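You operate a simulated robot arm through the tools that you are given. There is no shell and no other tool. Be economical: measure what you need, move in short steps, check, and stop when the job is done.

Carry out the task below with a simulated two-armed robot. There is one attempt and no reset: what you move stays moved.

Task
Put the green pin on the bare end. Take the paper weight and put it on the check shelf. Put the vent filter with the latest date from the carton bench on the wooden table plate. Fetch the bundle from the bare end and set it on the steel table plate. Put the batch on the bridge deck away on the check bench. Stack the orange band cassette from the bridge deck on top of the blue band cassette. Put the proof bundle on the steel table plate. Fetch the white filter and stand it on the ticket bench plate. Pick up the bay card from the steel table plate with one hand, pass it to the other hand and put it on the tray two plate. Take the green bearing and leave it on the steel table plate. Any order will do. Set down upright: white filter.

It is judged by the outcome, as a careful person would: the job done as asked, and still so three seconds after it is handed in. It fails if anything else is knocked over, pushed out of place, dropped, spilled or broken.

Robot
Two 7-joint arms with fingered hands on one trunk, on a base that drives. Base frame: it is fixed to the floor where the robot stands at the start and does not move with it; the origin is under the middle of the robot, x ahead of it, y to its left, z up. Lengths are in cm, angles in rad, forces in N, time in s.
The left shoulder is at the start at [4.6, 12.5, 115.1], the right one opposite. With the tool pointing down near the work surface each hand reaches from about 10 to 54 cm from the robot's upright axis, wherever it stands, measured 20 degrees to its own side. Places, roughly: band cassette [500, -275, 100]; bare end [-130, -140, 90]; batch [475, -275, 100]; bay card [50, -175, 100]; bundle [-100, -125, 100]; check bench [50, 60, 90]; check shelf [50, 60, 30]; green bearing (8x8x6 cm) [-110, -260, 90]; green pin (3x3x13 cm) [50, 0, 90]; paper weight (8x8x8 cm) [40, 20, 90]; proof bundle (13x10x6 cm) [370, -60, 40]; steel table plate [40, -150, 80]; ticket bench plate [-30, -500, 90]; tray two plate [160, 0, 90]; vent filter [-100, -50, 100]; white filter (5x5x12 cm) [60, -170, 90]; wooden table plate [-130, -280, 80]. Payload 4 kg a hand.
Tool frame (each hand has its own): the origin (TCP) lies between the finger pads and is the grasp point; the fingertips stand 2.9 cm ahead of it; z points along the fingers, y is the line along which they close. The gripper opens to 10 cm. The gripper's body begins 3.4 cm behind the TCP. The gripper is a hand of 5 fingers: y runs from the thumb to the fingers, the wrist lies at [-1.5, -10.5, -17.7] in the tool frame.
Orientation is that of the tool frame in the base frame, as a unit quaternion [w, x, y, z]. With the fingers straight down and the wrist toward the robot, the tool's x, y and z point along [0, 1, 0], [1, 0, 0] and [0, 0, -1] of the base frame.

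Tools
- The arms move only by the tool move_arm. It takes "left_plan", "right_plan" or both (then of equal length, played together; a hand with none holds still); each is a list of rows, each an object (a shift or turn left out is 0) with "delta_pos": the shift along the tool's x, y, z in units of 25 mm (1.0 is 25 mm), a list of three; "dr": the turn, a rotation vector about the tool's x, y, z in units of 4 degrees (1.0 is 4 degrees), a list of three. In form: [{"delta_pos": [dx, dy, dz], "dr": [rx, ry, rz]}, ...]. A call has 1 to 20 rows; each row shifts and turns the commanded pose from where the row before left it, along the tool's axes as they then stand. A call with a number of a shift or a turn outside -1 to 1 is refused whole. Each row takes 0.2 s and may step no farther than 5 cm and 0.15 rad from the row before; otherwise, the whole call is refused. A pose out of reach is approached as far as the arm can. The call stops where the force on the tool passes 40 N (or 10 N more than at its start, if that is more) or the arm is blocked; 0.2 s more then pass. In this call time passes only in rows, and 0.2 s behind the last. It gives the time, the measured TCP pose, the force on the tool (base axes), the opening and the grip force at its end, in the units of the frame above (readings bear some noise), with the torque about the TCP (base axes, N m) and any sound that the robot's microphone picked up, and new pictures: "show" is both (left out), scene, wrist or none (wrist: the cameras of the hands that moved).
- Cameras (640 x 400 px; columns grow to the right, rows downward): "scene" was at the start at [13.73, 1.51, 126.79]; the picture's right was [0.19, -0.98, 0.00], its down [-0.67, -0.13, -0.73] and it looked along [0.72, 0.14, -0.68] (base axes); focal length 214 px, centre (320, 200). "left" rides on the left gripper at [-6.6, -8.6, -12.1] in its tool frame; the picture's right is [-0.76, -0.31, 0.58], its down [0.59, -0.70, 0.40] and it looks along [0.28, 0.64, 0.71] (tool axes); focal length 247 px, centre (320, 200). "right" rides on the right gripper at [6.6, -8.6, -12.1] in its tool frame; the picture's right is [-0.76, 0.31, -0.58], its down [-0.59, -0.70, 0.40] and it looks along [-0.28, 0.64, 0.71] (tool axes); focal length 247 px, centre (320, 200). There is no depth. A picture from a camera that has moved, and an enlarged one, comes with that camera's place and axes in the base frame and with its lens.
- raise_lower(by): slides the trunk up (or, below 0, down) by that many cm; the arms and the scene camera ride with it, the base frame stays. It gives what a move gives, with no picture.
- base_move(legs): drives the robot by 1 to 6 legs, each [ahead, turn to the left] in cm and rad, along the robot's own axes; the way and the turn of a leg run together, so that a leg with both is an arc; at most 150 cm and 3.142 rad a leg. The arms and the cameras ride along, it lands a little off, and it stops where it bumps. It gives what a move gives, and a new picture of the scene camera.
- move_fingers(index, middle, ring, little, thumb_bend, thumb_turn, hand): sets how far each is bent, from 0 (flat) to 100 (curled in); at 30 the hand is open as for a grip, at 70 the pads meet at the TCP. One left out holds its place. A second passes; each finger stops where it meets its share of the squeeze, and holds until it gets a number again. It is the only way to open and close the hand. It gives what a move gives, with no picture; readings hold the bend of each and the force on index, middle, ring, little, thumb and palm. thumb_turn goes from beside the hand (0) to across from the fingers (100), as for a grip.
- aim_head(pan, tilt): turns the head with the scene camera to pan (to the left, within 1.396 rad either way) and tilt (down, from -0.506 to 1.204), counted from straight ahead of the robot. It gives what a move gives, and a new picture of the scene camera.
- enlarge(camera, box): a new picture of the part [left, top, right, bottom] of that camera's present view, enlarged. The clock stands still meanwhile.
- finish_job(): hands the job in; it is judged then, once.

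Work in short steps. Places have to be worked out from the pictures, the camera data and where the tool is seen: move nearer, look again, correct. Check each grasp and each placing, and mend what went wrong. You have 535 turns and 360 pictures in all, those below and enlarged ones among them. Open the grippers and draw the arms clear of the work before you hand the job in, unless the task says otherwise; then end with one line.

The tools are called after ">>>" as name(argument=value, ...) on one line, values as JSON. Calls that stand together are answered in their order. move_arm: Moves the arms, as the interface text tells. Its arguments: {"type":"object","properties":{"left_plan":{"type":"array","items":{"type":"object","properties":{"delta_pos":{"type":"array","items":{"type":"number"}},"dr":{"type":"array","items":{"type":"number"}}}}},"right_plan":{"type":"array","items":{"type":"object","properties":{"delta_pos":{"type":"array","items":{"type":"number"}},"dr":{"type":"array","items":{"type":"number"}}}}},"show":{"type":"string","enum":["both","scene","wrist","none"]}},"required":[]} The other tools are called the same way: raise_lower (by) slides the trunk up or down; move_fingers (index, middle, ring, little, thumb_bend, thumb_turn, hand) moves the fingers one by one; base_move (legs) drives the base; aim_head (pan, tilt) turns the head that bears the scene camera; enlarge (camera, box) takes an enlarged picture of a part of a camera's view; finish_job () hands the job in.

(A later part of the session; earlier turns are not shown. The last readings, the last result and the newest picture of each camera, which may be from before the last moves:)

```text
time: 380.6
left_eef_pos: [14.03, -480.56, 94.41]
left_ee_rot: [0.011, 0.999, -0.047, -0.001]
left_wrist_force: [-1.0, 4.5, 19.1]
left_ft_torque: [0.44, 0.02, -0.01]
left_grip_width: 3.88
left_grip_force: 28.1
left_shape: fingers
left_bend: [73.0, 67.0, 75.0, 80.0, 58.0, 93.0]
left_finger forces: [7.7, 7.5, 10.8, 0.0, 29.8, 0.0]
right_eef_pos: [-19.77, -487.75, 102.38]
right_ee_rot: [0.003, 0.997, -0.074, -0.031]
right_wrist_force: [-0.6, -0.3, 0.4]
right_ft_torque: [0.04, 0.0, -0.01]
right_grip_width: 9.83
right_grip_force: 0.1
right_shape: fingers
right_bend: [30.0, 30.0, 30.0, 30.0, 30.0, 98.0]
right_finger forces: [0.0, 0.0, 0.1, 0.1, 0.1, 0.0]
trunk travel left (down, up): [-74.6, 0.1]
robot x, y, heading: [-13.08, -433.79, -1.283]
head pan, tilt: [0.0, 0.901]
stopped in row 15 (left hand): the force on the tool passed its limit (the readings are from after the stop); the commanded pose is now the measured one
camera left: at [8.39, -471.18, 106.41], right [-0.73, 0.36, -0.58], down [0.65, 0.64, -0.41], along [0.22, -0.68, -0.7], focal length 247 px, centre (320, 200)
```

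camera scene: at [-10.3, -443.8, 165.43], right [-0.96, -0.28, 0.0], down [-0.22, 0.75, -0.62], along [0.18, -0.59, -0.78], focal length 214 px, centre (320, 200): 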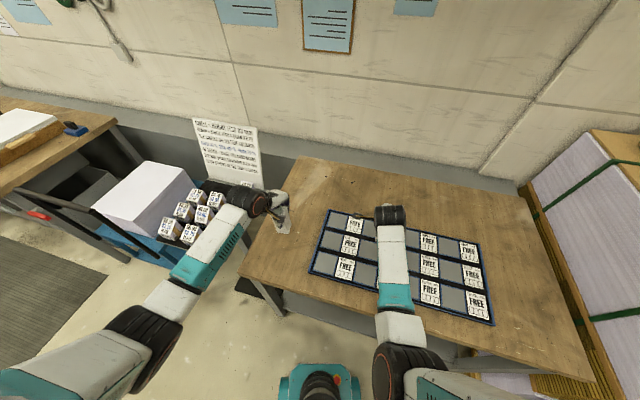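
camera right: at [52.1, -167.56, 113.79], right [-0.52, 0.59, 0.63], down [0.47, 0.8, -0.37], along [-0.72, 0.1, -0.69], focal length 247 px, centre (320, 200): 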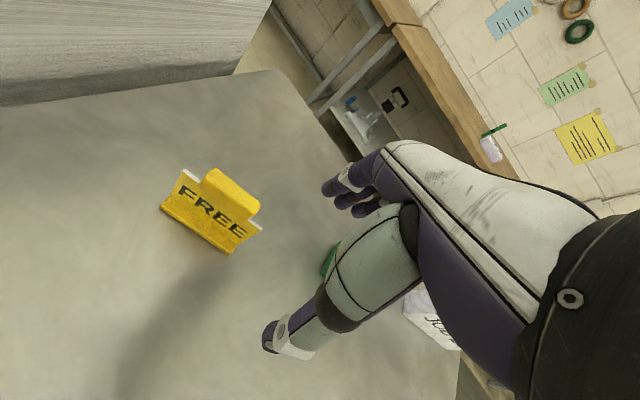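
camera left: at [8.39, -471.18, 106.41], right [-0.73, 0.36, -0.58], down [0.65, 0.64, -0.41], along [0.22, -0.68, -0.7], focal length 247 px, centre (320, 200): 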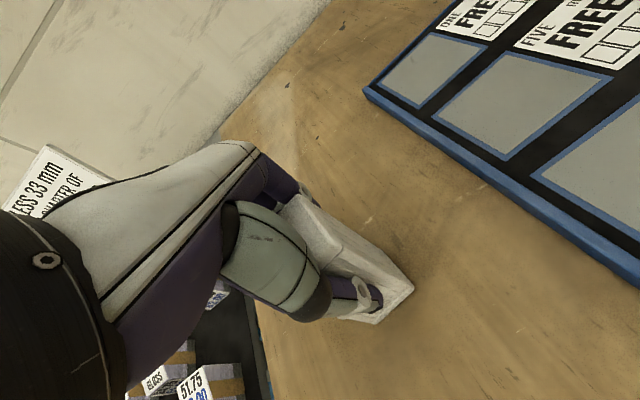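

The filter stands. I loosen slowly, then open and rise.

>>> move_fingers(hand="left", index=60, middle=60, ring=62, little=64, thumb_bend=52)

>>> move_fingers(hand="left", index=30, middle=30, ring=30, little=30, thumb_bend=30)

>>> move_arm(left_plan=[{"delta_pos": [0, 0, -0.4]}, {"delta_pos": [0, 0, -1]}, {"delta_pos": [0, 0, -1]}, {"delta_pos": [0, 0, -1]}, {"delta_pos": [0, 0, -1]}], show="both")

```text
time: 381.6
left_eef_pos: [14.07, -480.38, 94.05]
left_ee_rot: [0.008, 0.999, -0.047, 0.0]
left_wrist_force: [-1.2, -0.4, -1.4]
left_ft_torque: [-0.01, 0.01, 0.01]
left_grip_width: 4.17
left_grip_force: 2.4
left_shape: fingers
left_bend: [59.0, 59.0, 62.0, 64.0, 50.0, 97.0]
left_finger forces: [1.5, 1.2, 0.4, 0.0, 2.5, 0.0]
right_eef_pos: [-19.83, -487.78, 102.29]
right_ee_rot: [0.002, 0.997, -0.074, -0.031]
right_wrist_force: [0.3, 0.9, 0.5]
right_ft_torque: [0.0, -0.02, 0.01]
right_grip_width: 9.84
right_grip_force: 0.1
right_shape: fingers
right_bend: [30.0, 30.0, 30.0, 30.0, 30.0, 98.0]
right_finger forces: [0.1, 0.0, 0.0, 0.0, 0.1, 0.1]
trunk travel left (down, up): [-74.6, 0.1]
robot x, y, heading: [-12.97, -433.61, -1.287]
head pan, tilt: [0.0, 0.901]
```

```text
time: 382.6
left_eef_pos: [14.07, -480.51, 94.2]
left_ee_rot: [0.007, 0.999, -0.046, -0.001]
left_wrist_force: [0.8, 0.1, -0.8]
left_ft_torque: [0.01, 0.01, 0.0]
left_grip_width: 9.84
left_grip_force: 0.1
left_shape: fingers
left_bend: [30.0, 30.0, 30.0, 30.0, 30.0, 97.0]
left_finger forces: [0.0, 0.0, 0.0, 0.0, 0.0, 0.0]
right_eef_pos: [-19.8, -487.9, 102.26]
right_ee_rot: [0.001, 0.997, -0.074, -0.031]
right_wrist_force: [0.3, -0.2, -0.5]
right_ft_torque: [0.0, -0.02, -0.02]
right_grip_width: 9.84
right_grip_force: 0.1
right_shape: fingers
right_bend: [30.0, 30.0, 30.0, 30.0, 30.0, 98.0]
right_finger forces: [0.0, 0.1, 0.0, 0.0, 0.0, 0.0]
trunk travel left (down, up): [-74.6, 0.1]
robot x, y, heading: [-13.25, -433.56, -1.284]
head pan, tilt: [0.0, 0.901]
```

```text
time: 383.8
left_eef_pos: [14.1, -480.19, 105.28]
left_ee_rot: [0.008, 0.999, -0.047, 0.0]
left_wrist_force: [0.3, 0.6, 0.5]
left_ft_torque: [-0.01, 0.04, 0.0]
left_grip_width: 9.83
left_grip_force: 0.1
left_shape: fingers
left_bend: [30.0, 30.0, 30.0, 30.0, 30.0, 97.0]
left_finger forces: [0.0, 0.0, 0.0, 0.0, 0.0, 0.0]
right_eef_pos: [-19.82, -487.8, 102.29]
right_ee_rot: [0.002, 0.997, -0.074, -0.032]
right_wrist_force: [0.3, -0.7, -0.8]
right_ft_torque: [-0.01, -0.04, 0.02]
right_grip_width: 9.83
right_grip_force: 0.0
right_shape: fingers
right_bend: [30.0, 30.0, 30.0, 30.0, 30.0, 98.0]
right_finger forces: [0.0, 0.0, 0.1, 0.0, 0.0, 0.0]
trunk travel left (down, up): [-74.6, 0.1]
robot x, y, heading: [-13.14, -433.71, -1.28]
head pan, tilt: [0.0, 0.901]
camera scene: at [-10.32, -443.68, 165.44], right [-0.96, -0.28, 0.0], down [-0.22, 0.75, -0.62], along [0.18, -0.6, -0.78], focal length 214 px, centre (320, 200)
camera left: at [8.43, -470.84, 117.22], right [-0.73, 0.37, -0.58], down [0.65, 0.64, -0.41], along [0.22, -0.68, -0.7], focal length 247 px, centre (320, 200)
```

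scene: 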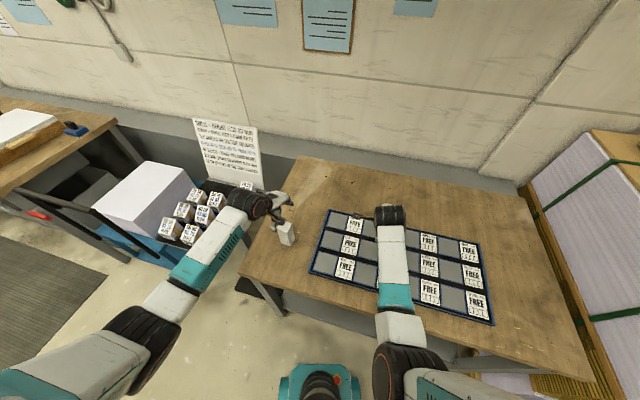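
left: 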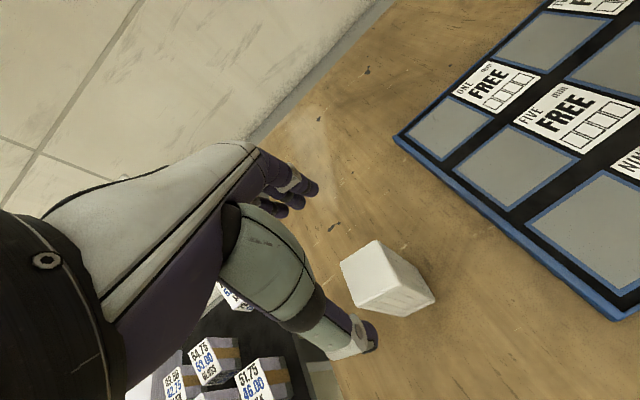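

The white filter stands upright on the ticket bench. I pull both hands back and level the right one.

>>> move_arm(left_plan=[{"delta_pos": [-0.44, -0.95, 0]}, {"delta_pos": [-0.44, -0.95, 0]}, {"delta_pos": [-0.44, -0.95, 0]}, {"delta_pos": [-0.44, -0.95, 0]}, {"delta_pos": [-0.44, -0.95, 0]}, {"delta_pos": [-0.44, -0.95, 0]}, {"delta_pos": [0, 0, 0]}, {"delta_pos": [0, 0, 0]}], right_plan=[{"delta_pos": [-0.8, -0.2, 0], "dr": [0, -0.9, 0]}, {"delta_pos": [-0.8, -0.6, 0]}, {"delta_pos": [-0.8, -0.8, 0]}, {"delta_pos": [-0.8, -0.8, 0]}, {"delta_pos": [-0.8, -0.8, 0]}, {"delta_pos": [-0.8, -0.8, 0]}, {"delta_pos": [-0.8, -0.8, 0]}, {"delta_pos": [-0.8, -0.6, 0]}], show="scene")

```text
time: 385.6
left_eef_pos: [8.84, -465.29, 105.04]
left_ee_rot: [0.008, 0.999, -0.046, 0.0]
left_wrist_force: [-0.2, 0.3, -0.8]
left_ft_torque: [-0.01, 0.0, 0.0]
left_grip_width: 9.82
left_grip_force: 0.1
left_shape: fingers
left_bend: [30.0, 30.0, 30.0, 30.0, 30.0, 98.0]
left_finger forces: [0.0, 0.0, 0.0, 0.0, 0.0, 0.0]
right_eef_pos: [-33.5, -472.14, 104.22]
right_ee_rot: [0.0, 0.995, -0.073, -0.063]
right_wrist_force: [-1.1, 0.4, -0.3]
right_ft_torque: [-0.04, -0.02, -0.01]
right_grip_width: 9.86
right_grip_force: 0.1
right_shape: fingers
right_bend: [30.0, 30.0, 30.0, 30.0, 30.0, 98.0]
right_finger forces: [0.0, 0.1, 0.1, 0.0, 0.0, 0.1]
trunk travel left (down, up): [-74.6, 0.1]
robot x, y, heading: [-12.98, -433.83, -1.281]
head pan, tilt: [0.0, 0.901]
camera scene: at [-10.41, -443.57, 165.45], right [-0.96, -0.28, 0.0], down [-0.22, 0.75, -0.62], along [0.18, -0.6, -0.78], focal length 214 px, centre (320, 200)
```

scene: 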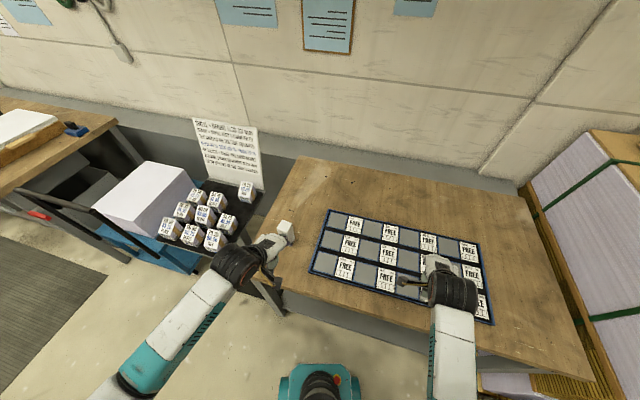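

I correct the right hand's tilt and drive back to the far side of the steel table.

>>> move_arm(right_plan=[{"dr": [0, 0.9, 0]}, {"dr": [0, 0.9, 0]}], show="none")

>>> base_move(legs=[[-30, 0], [0, 1.77], [150, 0], [10, 0], [0, 1.081]])

>>> base_move(legs=[[150, 0], [31, 0], [0, 1.79]])

```text
time: 386.2
left_eef_pos: [8.86, -465.38, 104.83]
left_ee_rot: [0.006, 0.999, -0.046, 0.0]
left_wrist_force: [0.2, 0.3, 0.3]
left_ft_torque: [0.03, 0.02, 0.01]
left_grip_width: 9.85
left_grip_force: 0.1
left_shape: fingers
left_bend: [30.0, 30.0, 30.0, 30.0, 30.0, 98.0]
left_finger forces: [0.1, 0.0, 0.0, 0.0, 0.0, 0.0]
right_eef_pos: [-33.5, -472.17, 104.09]
right_ee_rot: [0.004, 0.997, -0.074, 0.001]
right_wrist_force: [-0.2, 0.1, -0.2]
right_ft_torque: [-0.02, -0.03, 0.0]
right_grip_width: 9.85
right_grip_force: 0.1
right_shape: fingers
right_bend: [30.0, 30.0, 30.0, 30.0, 30.0, 98.0]
right_finger forces: [0.0, 0.0, 0.0, 0.0, 0.0, 0.1]
trunk travel left (down, up): [-74.6, 0.1]
robot x, y, heading: [-13.14, -433.73, -1.277]
head pan, tilt: [0.0, 0.901]
```

```text
time: 403.0
left_eef_pos: [111.89, -294.71, 104.96]
left_ee_rot: [0.002, 0.213, 0.977, 0.008]
left_wrist_force: [-0.7, 0.4, -0.5]
left_ft_torque: [0.0, 0.02, 0.0]
left_grip_width: 9.85
left_grip_force: 0.0
left_shape: fingers
left_bend: [30.0, 30.0, 30.0, 30.0, 30.0, 98.0]
left_finger forces: [0.1, 0.0, 0.1, 0.0, 0.1, 0.0]
right_eef_pos: [153.9, -302.46, 104.04]
right_ee_rot: [0.002, 0.239, 0.971, 0.003]
right_wrist_force: [0.2, -0.5, 0.1]
right_ft_torque: [0.02, 0.01, 0.0]
right_grip_width: 9.86
right_grip_force: 0.1
right_shape: fingers
right_bend: [30.0, 30.0, 30.0, 30.0, 30.0, 98.0]
right_finger forces: [0.0, 0.0, 0.0, 0.0, 0.0, 0.0]
trunk travel left (down, up): [-74.6, 0.1]
robot x, y, heading: [122.15, -331.77, 1.525]
head pan, tilt: [0.0, 0.901]
camera scene: at [122.42, -321.87, 165.44], right [1.0, -0.05, 0.0], down [-0.04, -0.78, -0.62], along [0.03, 0.62, -0.78], focal length 214 px, centre (320, 200)
```

scene: 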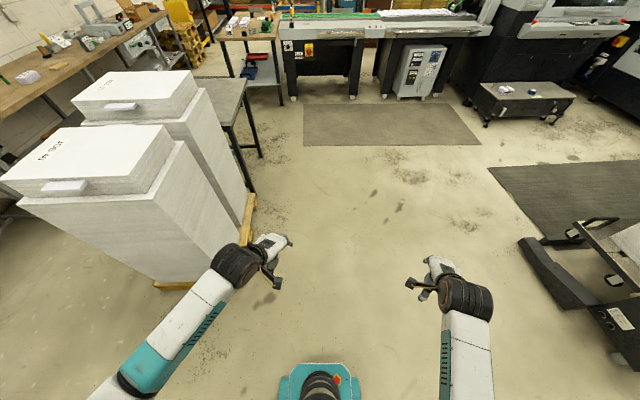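

```text
time: 416.5
left_eef_pos: [95.97, -168.37, 104.82]
left_ee_rot: [-0.005, -0.629, 0.777, 0.006]
left_wrist_force: [-1.1, -0.1, -0.1]
left_ft_torque: [-0.01, -0.02, 0.01]
left_grip_width: 9.83
left_grip_force: 0.2
left_shape: fingers
left_bend: [30.0, 30.0, 30.0, 30.0, 30.0, 98.0]
left_finger forces: [0.0, 0.0, 0.0, 0.0, 0.0, 0.0]
right_eef_pos: [94.34, -125.53, 103.99]
right_ee_rot: [-0.002, -0.607, 0.795, 0.002]
right_wrist_force: [-0.4, -0.3, 1.0]
right_ft_torque: [0.0, 0.01, -0.01]
right_grip_width: 9.86
right_grip_force: 0.1
right_shape: fingers
right_bend: [30.0, 30.0, 30.0, 30.0, 30.0, 98.0]
right_finger forces: [0.0, 0.1, 0.1, 0.0, 0.0, 0.1]
trunk travel left (down, up): [-74.6, 0.1]
robot x, y, heading: [130.25, -150.24, -2.972]
head pan, tilt: [0.0, 0.901]
camera scene: at [119.89, -152.12, 165.44], right [-0.17, 0.99, 0.0], down [0.77, 0.13, -0.62], along [-0.61, -0.11, -0.78], focal length 214 px, centre (320, 200)
```

scene: 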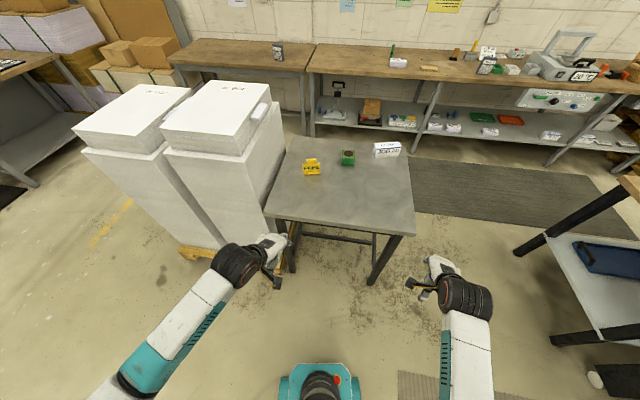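

I drive in on a slight S to about (87, -151).

>>> base_move(legs=[[21.5, -0.3], [21.5, 0.3]])

>>> enlarge(camera="left", box=[0, 0, 640, 400])

```text
time: 419.4
left_eef_pos: [54.25, -169.39, 104.86]
left_ee_rot: [-0.005, -0.631, 0.776, 0.004]
left_wrist_force: [-1.0, 0.2, 0.1]
left_ft_torque: [0.03, 0.0, -0.01]
left_grip_width: 9.87
left_grip_force: 0.0
left_shape: fingers
left_bend: [30.0, 30.0, 30.0, 30.0, 30.0, 98.0]
left_finger forces: [0.1, 0.0, 0.1, 0.0, 0.0, 0.1]
right_eef_pos: [52.39, -126.6, 104.03]
right_ee_rot: [-0.002, -0.608, 0.794, 0.003]
right_wrist_force: [-0.1, -0.4, 0.5]
right_ft_torque: [0.03, -0.01, -0.01]
right_grip_width: 9.85
right_grip_force: 0.1
right_shape: fingers
right_bend: [30.0, 30.0, 30.0, 30.0, 30.0, 98.0]
right_finger forces: [0.0, 0.1, 0.0, 0.0, 0.0, 0.0]
trunk travel left (down, up): [-74.6, 0.1]
robot x, y, heading: [88.09, -151.31, -2.963]
head pan, tilt: [0.0, 0.901]
camera scene: at [77.87, -153.06, 165.44], right [-0.18, 0.98, 0.0], down [0.77, 0.14, -0.62], along [-0.61, -0.11, -0.78], focal length 214 px, centre (320, 200)
```

scene: 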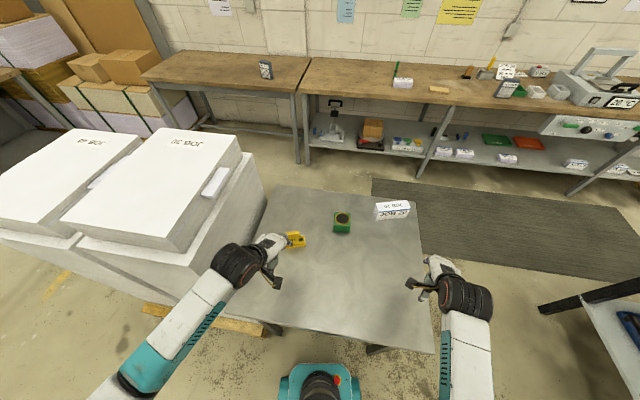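

```text
1.00 times, centred on (320, 200) of left
camera zoom: at [64.09, -164.68, 116.91], right [0.45, 0.68, -0.58], down [0.56, -0.72, -0.41], along [-0.7, -0.14, -0.7], focal length 247 px, centre (320, 200)
```

zoom: 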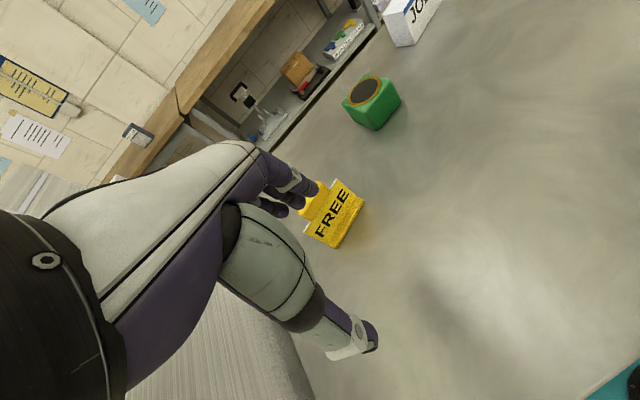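

I turn the left hand to the card's direction, then move it over the card's left half.

>>> move_arm(left_plan=[{"dr": [0, 0, -0.95]}, {"dr": [0, 0, -0.95]}, {"dr": [0, 0, -0.95]}, {"dr": [0, 0, -0.95]}, {"dr": [0, 0, -0.95]}, {"dr": [0, 0, -0.95]}, {"dr": [0, 0, -0.95]}, {"dr": [0, 0, -0.95]}, {"delta_pos": [-0.1, 0.9, 0]}, {"delta_pos": [-0.1, 0.9, 0]}, {"delta_pos": [-0.1, 0.9, 0]}, {"delta_pos": [-0.1, 0.9, 0]}, {"delta_pos": [-0.1, 0.9, 0]}, {"delta_pos": [-0.1, 0.9, 0]}], show="wrist")

```text
time: 422.4
left_eef_pos: [40.87, -172.41, 105.02]
left_ee_rot: [0.003, 0.812, -0.584, -0.006]
left_wrist_force: [-0.9, 0.0, 0.0]
left_ft_torque: [0.02, -0.01, -0.03]
left_grip_width: 9.88
left_grip_force: 0.0
left_shape: fingers
left_bend: [30.0, 30.0, 30.0, 30.0, 30.0, 98.0]
left_finger forces: [0.0, 0.0, 0.0, 0.0, 0.0, 0.1]
right_eef_pos: [52.28, -126.54, 104.08]
right_ee_rot: [-0.002, -0.608, 0.794, 0.003]
right_wrist_force: [0.8, -0.2, -0.2]
right_ft_torque: [0.05, -0.04, -0.05]
right_grip_width: 9.87
right_grip_force: 0.1
right_shape: fingers
right_bend: [30.0, 30.0, 30.0, 30.0, 30.0, 98.0]
right_finger forces: [0.0, 0.0, 0.1, 0.1, 0.0, 0.0]
trunk travel left (down, up): [-74.6, 0.1]
robot x, y, heading: [88.47, -151.13, -2.962]
head pan, tilt: [0.0, 0.901]
camera left: at [47.17, -163.34, 117.16], right [0.04, 0.82, -0.57], down [0.85, -0.33, -0.41], along [-0.53, -0.47, -0.71], focal length 247 px, centre (320, 200)
```

left: 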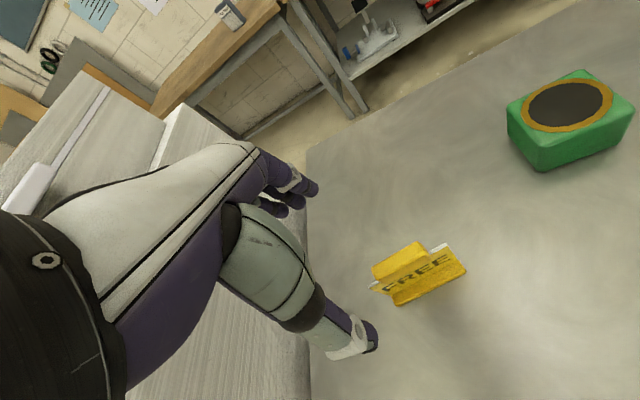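

Aligned on the card's left half. I descend to z≈92.4 and close.

>>> move_arm(left_plan=[{"delta_pos": [-0.15, 0, 1]}, {"delta_pos": [0, 0, 1]}, {"delta_pos": [0, 0, 1]}, {"delta_pos": [0, 0, 1]}, {"delta_pos": [0, 0, 1]}], show="wrist")

```text
time: 423.6
left_eef_pos: [40.61, -171.71, 92.48]
left_ee_rot: [0.003, 0.812, -0.583, -0.006]
left_wrist_force: [0.5, -0.3, 0.3]
left_ft_torque: [-0.02, 0.02, 0.01]
left_grip_width: 9.82
left_grip_force: 0.1
left_shape: fingers
left_bend: [30.0, 30.0, 30.0, 30.0, 30.0, 98.0]
left_finger forces: [0.1, 0.0, 0.0, 0.0, 0.0, 0.1]
right_eef_pos: [52.34, -126.58, 103.92]
right_ee_rot: [-0.002, -0.609, 0.793, 0.003]
right_wrist_force: [-0.2, -0.2, -0.1]
right_ft_torque: [-0.02, 0.04, -0.02]
right_grip_width: 9.85
right_grip_force: 0.0
right_shape: fingers
right_bend: [30.0, 30.0, 30.0, 30.0, 30.0, 98.0]
right_finger forces: [0.1, 0.1, 0.0, 0.0, 0.0, 0.0]
trunk travel left (down, up): [-74.6, 0.1]
robot x, y, heading: [88.21, -150.89, -2.967]
head pan, tilt: [0.0, 0.901]
camera left: at [46.91, -162.85, 104.61], right [0.04, 0.82, -0.58], down [0.85, -0.33, -0.41], along [-0.53, -0.47, -0.71], focal length 247 px, centre (320, 200)
```

left: 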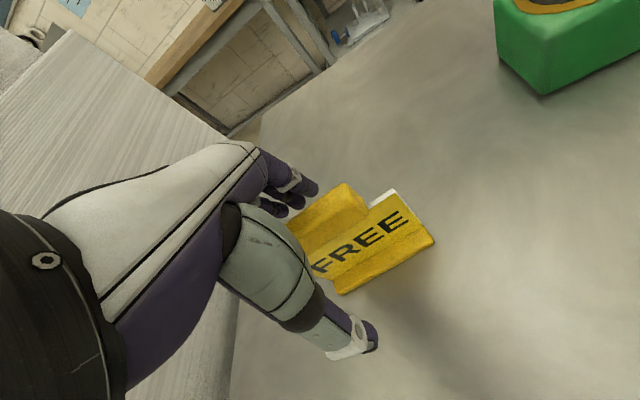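

I close the left hand on the card and lift.

>>> move_fingers(hand="left", index=80, middle=80, ring=80, little=80, thumb_bend=80)

>>> move_arm(left_plan=[{"delta_pos": [0, 0, -0.3]}, {"delta_pos": [0, 0, -0.5]}, {"delta_pos": [0, 0, -1]}, {"delta_pos": [0, 0, -1]}, {"delta_pos": [0, 0, -1]}, {"delta_pos": [0, 0, -1]}, {"delta_pos": [0, 0, -1]}], show="wrist")

```text
time: 424.6
left_eef_pos: [40.77, -171.84, 92.49]
left_ee_rot: [0.003, 0.812, -0.584, -0.007]
left_wrist_force: [-0.4, 0.5, -1.3]
left_ft_torque: [-0.06, 0.01, -0.01]
left_grip_width: 0.0
left_grip_force: 13.3
left_shape: fingers
left_bend: [78.0, 78.0, 80.0, 80.0, 72.0, 95.0]
left_finger forces: [10.0, 3.0, 0.1, 0.1, 13.0, 0.0]
right_eef_pos: [52.22, -126.55, 104.03]
right_ee_rot: [-0.003, -0.609, 0.793, 0.003]
right_wrist_force: [0.5, -0.4, 0.4]
right_ft_torque: [-0.01, -0.01, -0.01]
right_grip_width: 9.87
right_grip_force: 0.1
right_shape: fingers
right_bend: [30.0, 30.0, 30.0, 30.0, 30.0, 98.0]
right_finger forces: [0.0, 0.0, 0.0, 0.0, 0.0, 0.1]
trunk travel left (down, up): [-74.6, 0.1]
robot x, y, heading: [88.19, -150.98, -2.967]
head pan, tilt: [0.0, 0.901]
```

```text
time: 426.2
left_eef_pos: [40.81, -172.02, 107.0]
left_ee_rot: [0.003, 0.812, -0.584, -0.006]
left_wrist_force: [0.9, -1.0, -0.9]
left_ft_torque: [0.0, -0.01, -0.02]
left_grip_width: 0.0
left_grip_force: 13.1
left_shape: fingers
left_bend: [78.0, 78.0, 80.0, 80.0, 72.0, 95.0]
left_finger forces: [10.0, 3.1, 0.0, 0.1, 13.0, 0.1]
right_eef_pos: [52.41, -126.54, 103.98]
right_ee_rot: [-0.003, -0.609, 0.793, 0.002]
right_wrist_force: [0.4, -0.3, -0.1]
right_ft_torque: [0.02, 0.02, -0.02]
right_grip_width: 9.86
right_grip_force: 0.1
right_shape: fingers
right_bend: [30.0, 30.0, 30.0, 30.0, 30.0, 98.0]
right_finger forces: [0.0, 0.1, 0.0, 0.0, 0.0, 0.1]
trunk travel left (down, up): [-74.6, 0.1]
robot x, y, heading: [87.89, -151.22, -2.966]
head pan, tilt: [0.0, 0.901]
camera left: at [47.08, -163.09, 119.16], right [0.04, 0.82, -0.58], down [0.85, -0.33, -0.41], along [-0.53, -0.47, -0.71], focal length 247 px, centre (320, 200)
```

left: 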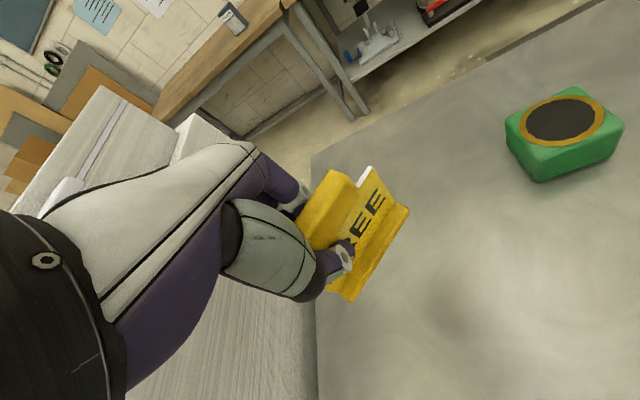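

The card is lifted with its other half sticking out. I turn the left hand so the card lies crosswise in front of me, and prepare the right hand: yaw to match, ring and little finger curled in.

>>> move_arm(left_plan=[{"dr": [0, 0, 0.98]}, {"dr": [0, 0, 0.98]}, {"dr": [0, 0, 0.98]}, {"dr": [0, 0, 0.98]}, {"dr": [0, 0, 0.98]}, {"dr": [0, 0, 0.98]}, {"dr": [0, 0, 0.98]}, {"dr": [0, 0, 0.98]}], right_plan=[{"delta_pos": [0, 0, -0.5], "dr": [0, 0, -0.8]}, {"delta_pos": [0, 0, -0.5], "dr": [0, 0, -0.8]}, {"delta_pos": [0, 0, -0.5], "dr": [0, 0, -0.8]}, {"delta_pos": [0, 0, -0.5], "dr": [0, 0, -0.8]}, {"dr": [0, 0, -0.8]}, {"dr": [0, 0, -0.8]}, {"dr": [0, 0, -0.8]}, {"dr": [0, 0, -0.7]}], show="none")

>>> move_fingers(hand="right", ring=100, little=100)

>>> move_arm(right_plan=[{"dr": [0, 1, 0]}, {"dr": [0, 1, 0]}, {"dr": [0, 1, 0]}, {"dr": [0, 1, 0]}, {"dr": [0, 1, 0]}, {"dr": [0, 1, 0]}, {"dr": [0, 1, 0]}, {"dr": [0, 1, 0]}, {"dr": [0, 1, 0]}, {"dr": [0, 1, 0]}, {"dr": [0, 1, 0]}, {"dr": [0, 1, 0]}, {"dr": [0, 1, 0]}, {"dr": [0, 1, 0]}], show="both")

>>> enlarge(camera="left", box=[0, 0, 640, 400])

```text
time: 428.0
left_eef_pos: [40.79, -171.9, 107.12]
left_ee_rot: [-0.005, -0.623, 0.782, 0.004]
left_wrist_force: [-0.5, -0.4, -0.2]
left_ft_torque: [-0.01, -0.01, -0.03]
left_grip_width: 0.01
left_grip_force: 13.0
left_shape: fingers
left_bend: [78.0, 78.0, 80.0, 80.0, 72.0, 95.0]
left_finger forces: [10.0, 3.2, 0.0, 0.0, 13.0, 0.0]
right_eef_pos: [52.31, -126.62, 109.0]
right_ee_rot: [0.002, 0.768, -0.64, -0.003]
right_wrist_force: [-0.5, -0.1, -0.2]
right_ft_torque: [0.0, 0.0, 0.02]
right_grip_width: 9.87
right_grip_force: 0.0
right_shape: fingers
right_bend: [30.0, 30.0, 30.0, 30.0, 30.0, 98.0]
right_finger forces: [0.0, 0.0, 0.0, 0.1, 0.0, 0.0]
trunk travel left (down, up): [-74.6, 0.1]
robot x, y, heading: [88.03, -151.1, -2.967]
head pan, tilt: [0.0, 0.901]
```

```text
time: 429.0
left_eef_pos: [40.86, -171.97, 107.09]
left_ee_rot: [-0.004, -0.624, 0.782, 0.006]
left_wrist_force: [0.3, -0.3, -1.0]
left_ft_torque: [-0.03, -0.02, 0.0]
left_grip_width: 0.0
left_grip_force: 13.6
left_shape: fingers
left_bend: [78.0, 78.0, 80.0, 80.0, 72.0, 95.0]
left_finger forces: [10.0, 3.2, 0.0, 0.0, 13.1, 0.1]
right_eef_pos: [52.43, -126.45, 109.05]
right_ee_rot: [0.002, 0.767, -0.641, -0.003]
right_wrist_force: [-0.5, -0.2, -0.1]
right_ft_torque: [0.04, -0.01, -0.01]
right_grip_width: 9.86
right_grip_force: 0.0
right_shape: fingers
right_bend: [30.0, 30.0, 100.0, 100.0, 30.0, 98.0]
right_finger forces: [0.0, 0.0, 0.0, 0.0, 0.0, 0.0]
trunk travel left (down, up): [-74.6, 0.1]
robot x, y, heading: [88.25, -151.11, -2.962]
head pan, tilt: [0.0, 0.901]
```

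```text
time: 432.0
left_eef_pos: [40.74, -171.9, 107.06]
left_ee_rot: [-0.005, -0.623, 0.782, 0.006]
left_wrist_force: [0.4, -0.1, -0.1]
left_ft_torque: [-0.03, 0.0, 0.03]
left_grip_width: 0.01
left_grip_force: 13.6
left_shape: fingers
left_bend: [78.0, 78.0, 80.0, 80.0, 72.0, 95.0]
left_finger forces: [10.0, 3.3, 0.0, 0.1, 13.1, 0.0]
right_eef_pos: [52.32, -126.66, 109.07]
right_ee_rot: [0.303, 0.679, -0.565, 0.358]
right_wrist_force: [0.0, -0.2, 0.3]
right_ft_torque: [-0.02, 0.04, -0.05]
right_grip_width: 9.87
right_grip_force: 0.1
right_shape: fingers
right_bend: [30.0, 30.0, 100.0, 100.0, 30.0, 98.0]
right_finger forces: [0.0, 0.0, 0.0, 0.1, 0.1, 0.0]
trunk travel left (down, up): [-74.6, 0.1]
robot x, y, heading: [88.02, -151.37, -2.967]
head pan, tilt: [0.0, 0.901]
camera scene: at [77.88, -153.02, 165.44], right [-0.18, 0.98, 0.0], down [0.77, 0.14, -0.62], along [-0.61, -0.11, -0.78], focal length 214 px, centre (320, 200)
camera right: at [59.6, -118.82, 121.12], right [-0.46, 0.83, -0.3], down [0.69, 0.12, -0.72], along [-0.56, -0.54, -0.63], focal length 247 px, centre (320, 200)
```

scene: 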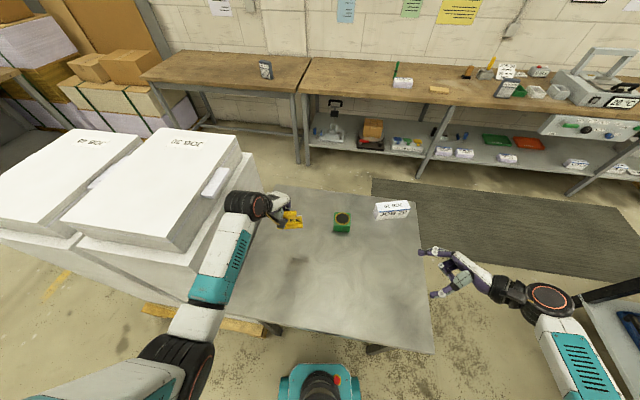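
right: 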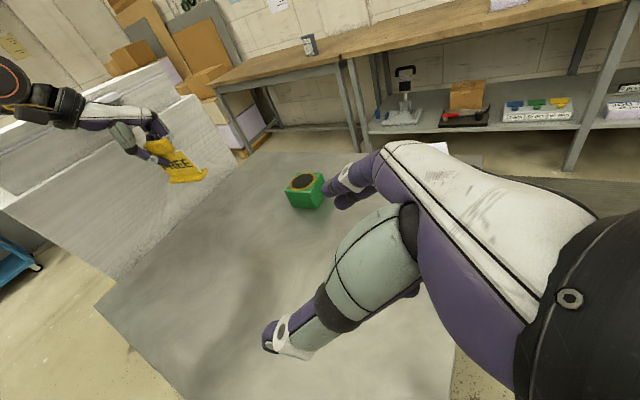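

```text
1.00 times, centred on (320, 200) of left
camera zoom: at [50.79, -167.37, 119.1], right [0.46, 0.67, -0.58], down [0.55, -0.73, -0.41], along [-0.7, -0.13, -0.7], focal length 247 px, centre (320, 200)
```

zoom: 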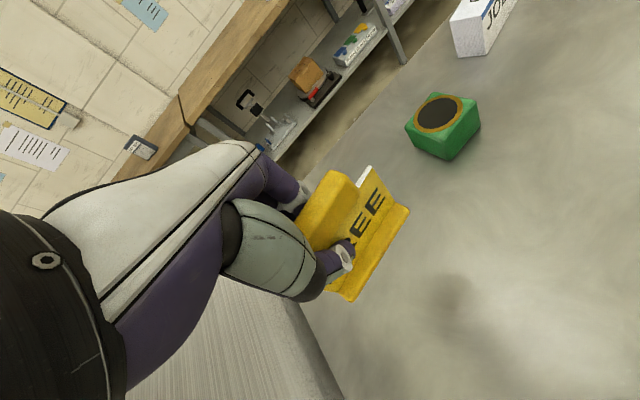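

The orientation works. I bring the right hand to a point about 8 cm short of the card's free end.

>>> move_arm(right_plan=[{"delta_pos": [0.63, 0.7, 0.94]}, {"delta_pos": [0.63, 0.7, 0.94]}, {"delta_pos": [0.63, 0.7, 0.94]}, {"delta_pos": [0.63, 0.7, 0.94]}, {"delta_pos": [0.63, 0.7, 0.94]}, {"delta_pos": [0.63, 0.7, 0.94]}, {"delta_pos": [0.63, 0.7, 0.94]}, {"delta_pos": [0.63, 0.7, 0.94]}, {"delta_pos": [0.63, 0.7, 0.94]}, {"delta_pos": [0.63, 0.7, 0.94]}, {"delta_pos": [0.6, 0.7, 0.9]}], show="both")

>>> enlarge(camera="left", box=[0, 0, 640, 400])

```text
time: 434.4
left_eef_pos: [40.8, -171.85, 107.04]
left_ee_rot: [-0.004, -0.623, 0.782, 0.006]
left_wrist_force: [0.3, -0.3, 0.1]
left_ft_torque: [0.0, -0.01, 0.02]
left_grip_width: 0.0
left_grip_force: 13.3
left_shape: fingers
left_bend: [78.0, 78.0, 80.0, 80.0, 72.0, 95.0]
left_finger forces: [10.0, 3.2, 0.0, 0.1, 13.2, 0.1]
right_eef_pos: [38.95, -160.54, 108.99]
right_ee_rot: [0.302, 0.679, -0.566, 0.357]
right_wrist_force: [-0.3, -0.2, -0.4]
right_ft_torque: [-0.01, -0.01, -0.02]
right_grip_width: 9.83
right_grip_force: 0.1
right_shape: fingers
right_bend: [30.0, 30.0, 100.0, 100.0, 30.0, 98.0]
right_finger forces: [0.0, 0.0, 0.1, 0.1, 0.0, 0.0]
trunk travel left (down, up): [-74.6, 0.1]
robot x, y, heading: [87.92, -150.84, -2.963]
head pan, tilt: [0.0, 0.901]
camera scene: at [77.83, -153.14, 165.43], right [-0.18, 0.98, 0.0], down [0.77, 0.14, -0.62], along [-0.61, -0.11, -0.78], focal length 214 px, centre (320, 200)
camera right: at [46.23, -152.86, 121.06], right [-0.46, 0.83, -0.3], down [0.69, 0.12, -0.72], along [-0.56, -0.54, -0.63], focal length 247 px, centre (320, 200)
```

scene: 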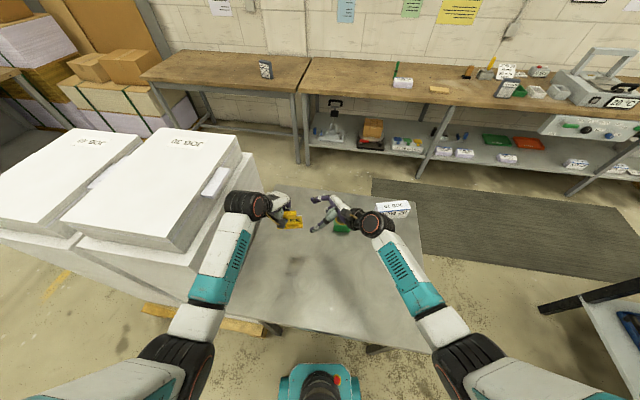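
right: 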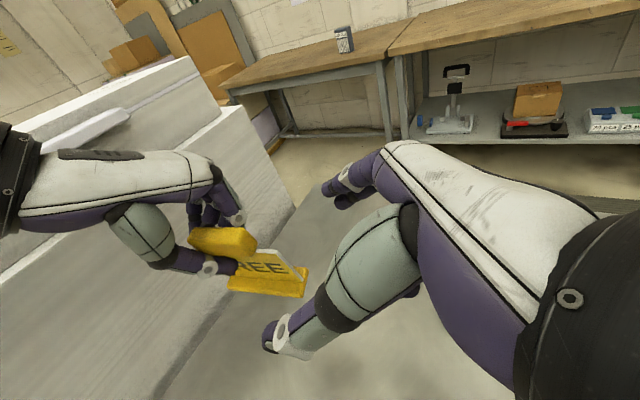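

```text
1.00 times, centred on (320, 200) of left
camera zoom: at [50.76, -167.46, 119.07], right [0.46, 0.67, -0.58], down [0.55, -0.73, -0.41], along [-0.7, -0.13, -0.7], focal length 247 px, centre (320, 200)
```

zoom: 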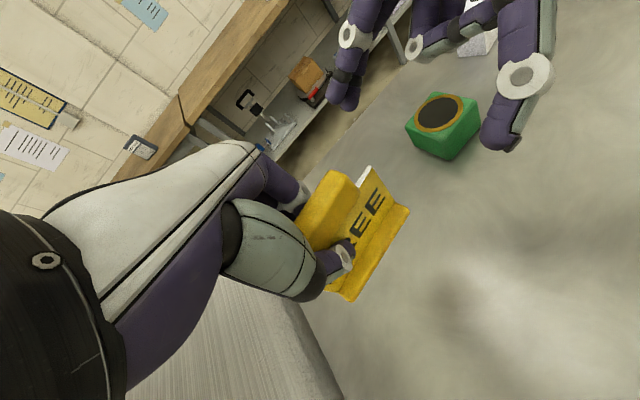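

The card's end lies right on the approach line. I advance 8 cm along the fingers.

>>> move_arm(right_plan=[{"delta_pos": [0, 0, 0.7]}, {"delta_pos": [0, 0, 0.7]}, {"delta_pos": [0, 0, 0.6]}, {"delta_pos": [0, 0, 0.6]}, {"delta_pos": [0, 0, 0.6]}], show="wrist")

>>> enlarge(camera="left", box=[200, 50, 560, 350])

```text
time: 435.6
left_eef_pos: [40.79, -171.94, 107.11]
left_ee_rot: [-0.004, -0.624, 0.781, 0.005]
left_wrist_force: [-0.1, 0.5, -0.8]
left_ft_torque: [0.0, 0.02, -0.03]
left_grip_width: 0.01
left_grip_force: 13.2
left_shape: fingers
left_bend: [78.0, 78.0, 80.0, 80.0, 72.0, 95.0]
left_finger forces: [10.1, 3.1, 0.0, 0.0, 13.0, 0.1]
right_eef_pos: [40.15, -166.95, 104.52]
right_ee_rot: [0.302, 0.679, -0.566, 0.357]
right_wrist_force: [-0.7, 0.3, 0.0]
right_ft_torque: [0.0, 0.01, -0.04]
right_grip_width: 9.86
right_grip_force: 0.0
right_shape: fingers
right_bend: [30.0, 30.0, 100.0, 100.0, 30.0, 98.0]
right_finger forces: [0.1, 0.0, 0.1, 0.1, 0.1, 0.1]
trunk travel left (down, up): [-74.6, 0.1]
robot x, y, heading: [88.26, -151.27, -2.959]
head pan, tilt: [0.0, 0.901]
camera right: at [47.35, -159.31, 116.64], right [-0.46, 0.83, -0.3], down [0.69, 0.12, -0.72], along [-0.56, -0.54, -0.63], focal length 247 px, centre (320, 200)
```

right: 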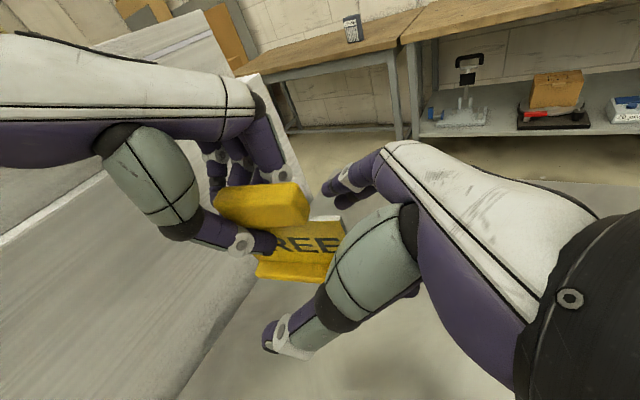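

```text
1.33 times, centred on (380, 200) of left
camera zoom: at [50.8, -167.41, 119.09], right [0.46, 0.67, -0.58], down [0.55, -0.73, -0.41], along [-0.7, -0.13, -0.7], focal length 329 px, centre (240, 200)
```

zoom: 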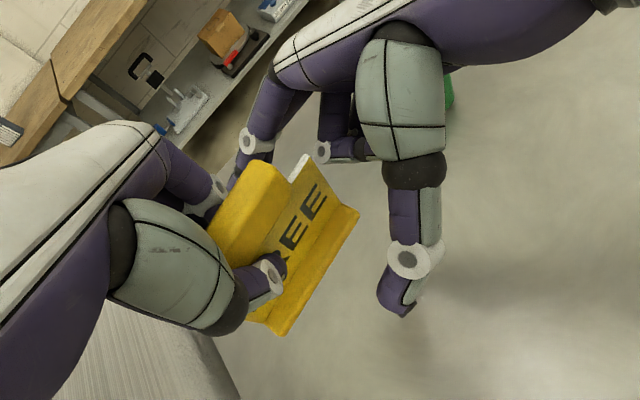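

The plate is between the right thumb and fingers. I close thumb, index and middle of the right hand.

>>> move_fingers(hand="right", index=80, middle=80, thumb_bend=80)

>>> enlarge(camera="left", box=[200, 50, 560, 350])

>>> enlarge(camera="right", box=[160, 120, 420, 380])

```text
time: 436.6
left_eef_pos: [40.88, -171.85, 107.08]
left_ee_rot: [-0.004, -0.624, 0.782, 0.005]
left_wrist_force: [1.5, 0.8, 0.0]
left_ft_torque: [0.13, -0.07, -0.17]
left_grip_width: 0.0
left_grip_force: 14.7
left_shape: fingers
left_bend: [78.0, 78.0, 79.0, 80.0, 72.0, 95.0]
left_finger forces: [7.4, 4.3, 2.5, 0.0, 14.5, 0.1]
right_eef_pos: [40.08, -166.99, 104.58]
right_ee_rot: [0.302, 0.679, -0.566, 0.358]
right_wrist_force: [-0.7, -2.2, 0.4]
right_ft_torque: [-0.04, 0.07, 0.07]
right_grip_width: 0.01
right_grip_force: 15.4
right_shape: fingers
right_bend: [78.0, 76.0, 100.0, 100.0, 71.0, 97.0]
right_finger forces: [7.8, 7.9, 0.0, 0.0, 14.7, 0.0]
trunk travel left (down, up): [-74.6, 0.1]
robot x, y, heading: [88.19, -150.98, -2.959]
head pan, tilt: [0.0, 0.901]
```

```text
1.33 times, centred on (380, 200) of left
camera zoom: at [50.81, -167.37, 119.1], right [0.46, 0.67, -0.58], down [0.55, -0.73, -0.41], along [-0.7, -0.13, -0.7], focal length 329 px, centre (240, 200)
```

zoom: 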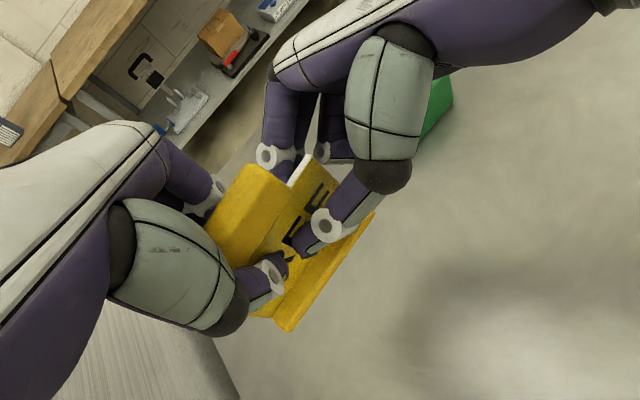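

```text
1.54 times, centred on (290, 250) of right
camera zoom: at [47.37, -159.3, 116.65], right [-0.46, 0.83, -0.3], down [0.69, 0.12, -0.72], along [-0.56, -0.54, -0.63], focal length 380 px, centre (366, 123)
```

zoom: 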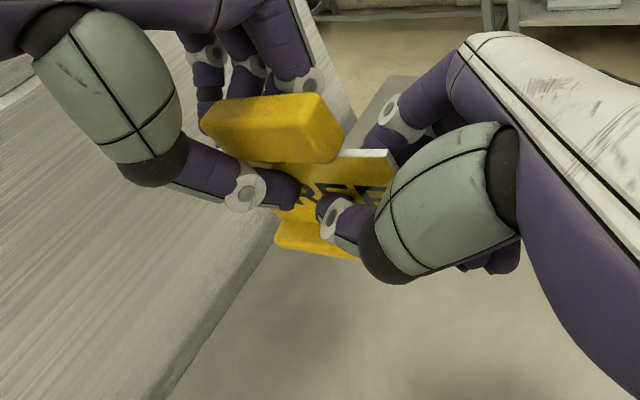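

Right hand holds with 15 N. Now the left hand lets go and withdraws upward.

>>> move_fingers(hand="left", index=30, middle=30, ring=30, little=30, thumb_bend=30)

>>> move_arm(left_plan=[{"delta_pos": [0, 0, -0.5]}, {"delta_pos": [0, 0, -0.8]}, {"delta_pos": [0, 0, -0.8]}, {"delta_pos": [0.5, 0, -0.3]}, {"delta_pos": [0.5, 0, 0]}], show="none")

>>> enlarge(camera="left", box=[0, 0, 640, 400])

>>> enlarge(camera="right", box=[160, 120, 420, 380])

```text
time: 437.6
left_eef_pos: [40.75, -171.84, 107.15]
left_ee_rot: [-0.004, -0.623, 0.782, 0.005]
left_wrist_force: [0.3, -0.2, 0.5]
left_ft_torque: [0.0, 0.0, -0.02]
left_grip_width: 9.82
left_grip_force: 0.1
left_shape: fingers
left_bend: [30.0, 30.0, 30.0, 30.0, 30.0, 97.0]
left_finger forces: [0.0, 0.0, 0.0, 0.0, 0.1, 0.0]
right_eef_pos: [40.14, -167.0, 104.39]
right_ee_rot: [0.303, 0.679, -0.566, 0.357]
right_wrist_force: [-0.3, 0.3, 0.9]
right_ft_torque: [0.01, 0.0, 0.03]
right_grip_width: 0.0
right_grip_force: 12.2
right_shape: fingers
right_bend: [78.0, 79.0, 100.0, 100.0, 71.0, 96.0]
right_finger forces: [9.8, 2.1, 0.1, 0.0, 11.7, 0.0]
trunk travel left (down, up): [-74.6, 0.1]
robot x, y, heading: [88.09, -151.26, -2.963]
head pan, tilt: [0.0, 0.901]
```

```text
time: 438.8
left_eef_pos: [40.25, -174.32, 113.05]
left_ee_rot: [-0.004, -0.624, 0.781, 0.006]
left_wrist_force: [-0.2, 0.5, 0.5]
left_ft_torque: [-0.02, 0.0, 0.03]
left_grip_width: 9.84
left_grip_force: 0.1
left_shape: fingers
left_bend: [30.0, 30.0, 30.0, 30.0, 30.0, 98.0]
left_finger forces: [0.1, 0.0, 0.1, 0.1, 0.0, 0.1]
right_eef_pos: [40.12, -166.98, 104.49]
right_ee_rot: [0.303, 0.679, -0.566, 0.356]
right_wrist_force: [0.3, -0.2, 0.3]
right_ft_torque: [0.03, -0.02, 0.01]
right_grip_width: 0.0
right_grip_force: 11.4
right_shape: fingers
right_bend: [78.0, 79.0, 100.0, 100.0, 71.0, 96.0]
right_finger forces: [9.8, 2.1, 0.1, 0.1, 11.7, 0.1]
trunk travel left (down, up): [-74.6, 0.1]
robot x, y, heading: [88.0, -150.78, -2.968]
head pan, tilt: [0.0, 0.901]
```

```text
1.00 times, centred on (320, 200) of left
camera zoom: at [50.32, -169.85, 125.05], right [0.46, 0.67, -0.58], down [0.55, -0.73, -0.41], along [-0.7, -0.13, -0.7], focal length 247 px, centre (320, 200)
```

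zoom: 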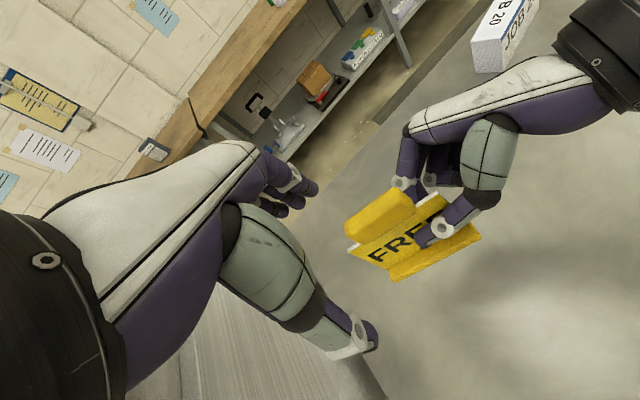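

```text
1.54 times, centred on (290, 250) of right
camera zoom: at [47.36, -159.31, 116.64], right [-0.46, 0.83, -0.3], down [0.69, 0.12, -0.72], along [-0.56, -0.54, -0.63], focal length 380 px, centre (366, 123)
```

zoom: 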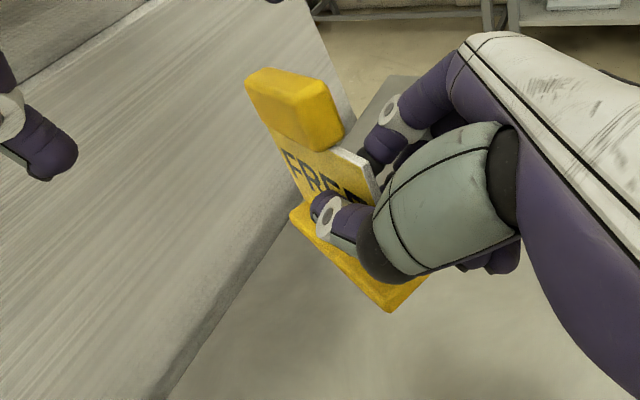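

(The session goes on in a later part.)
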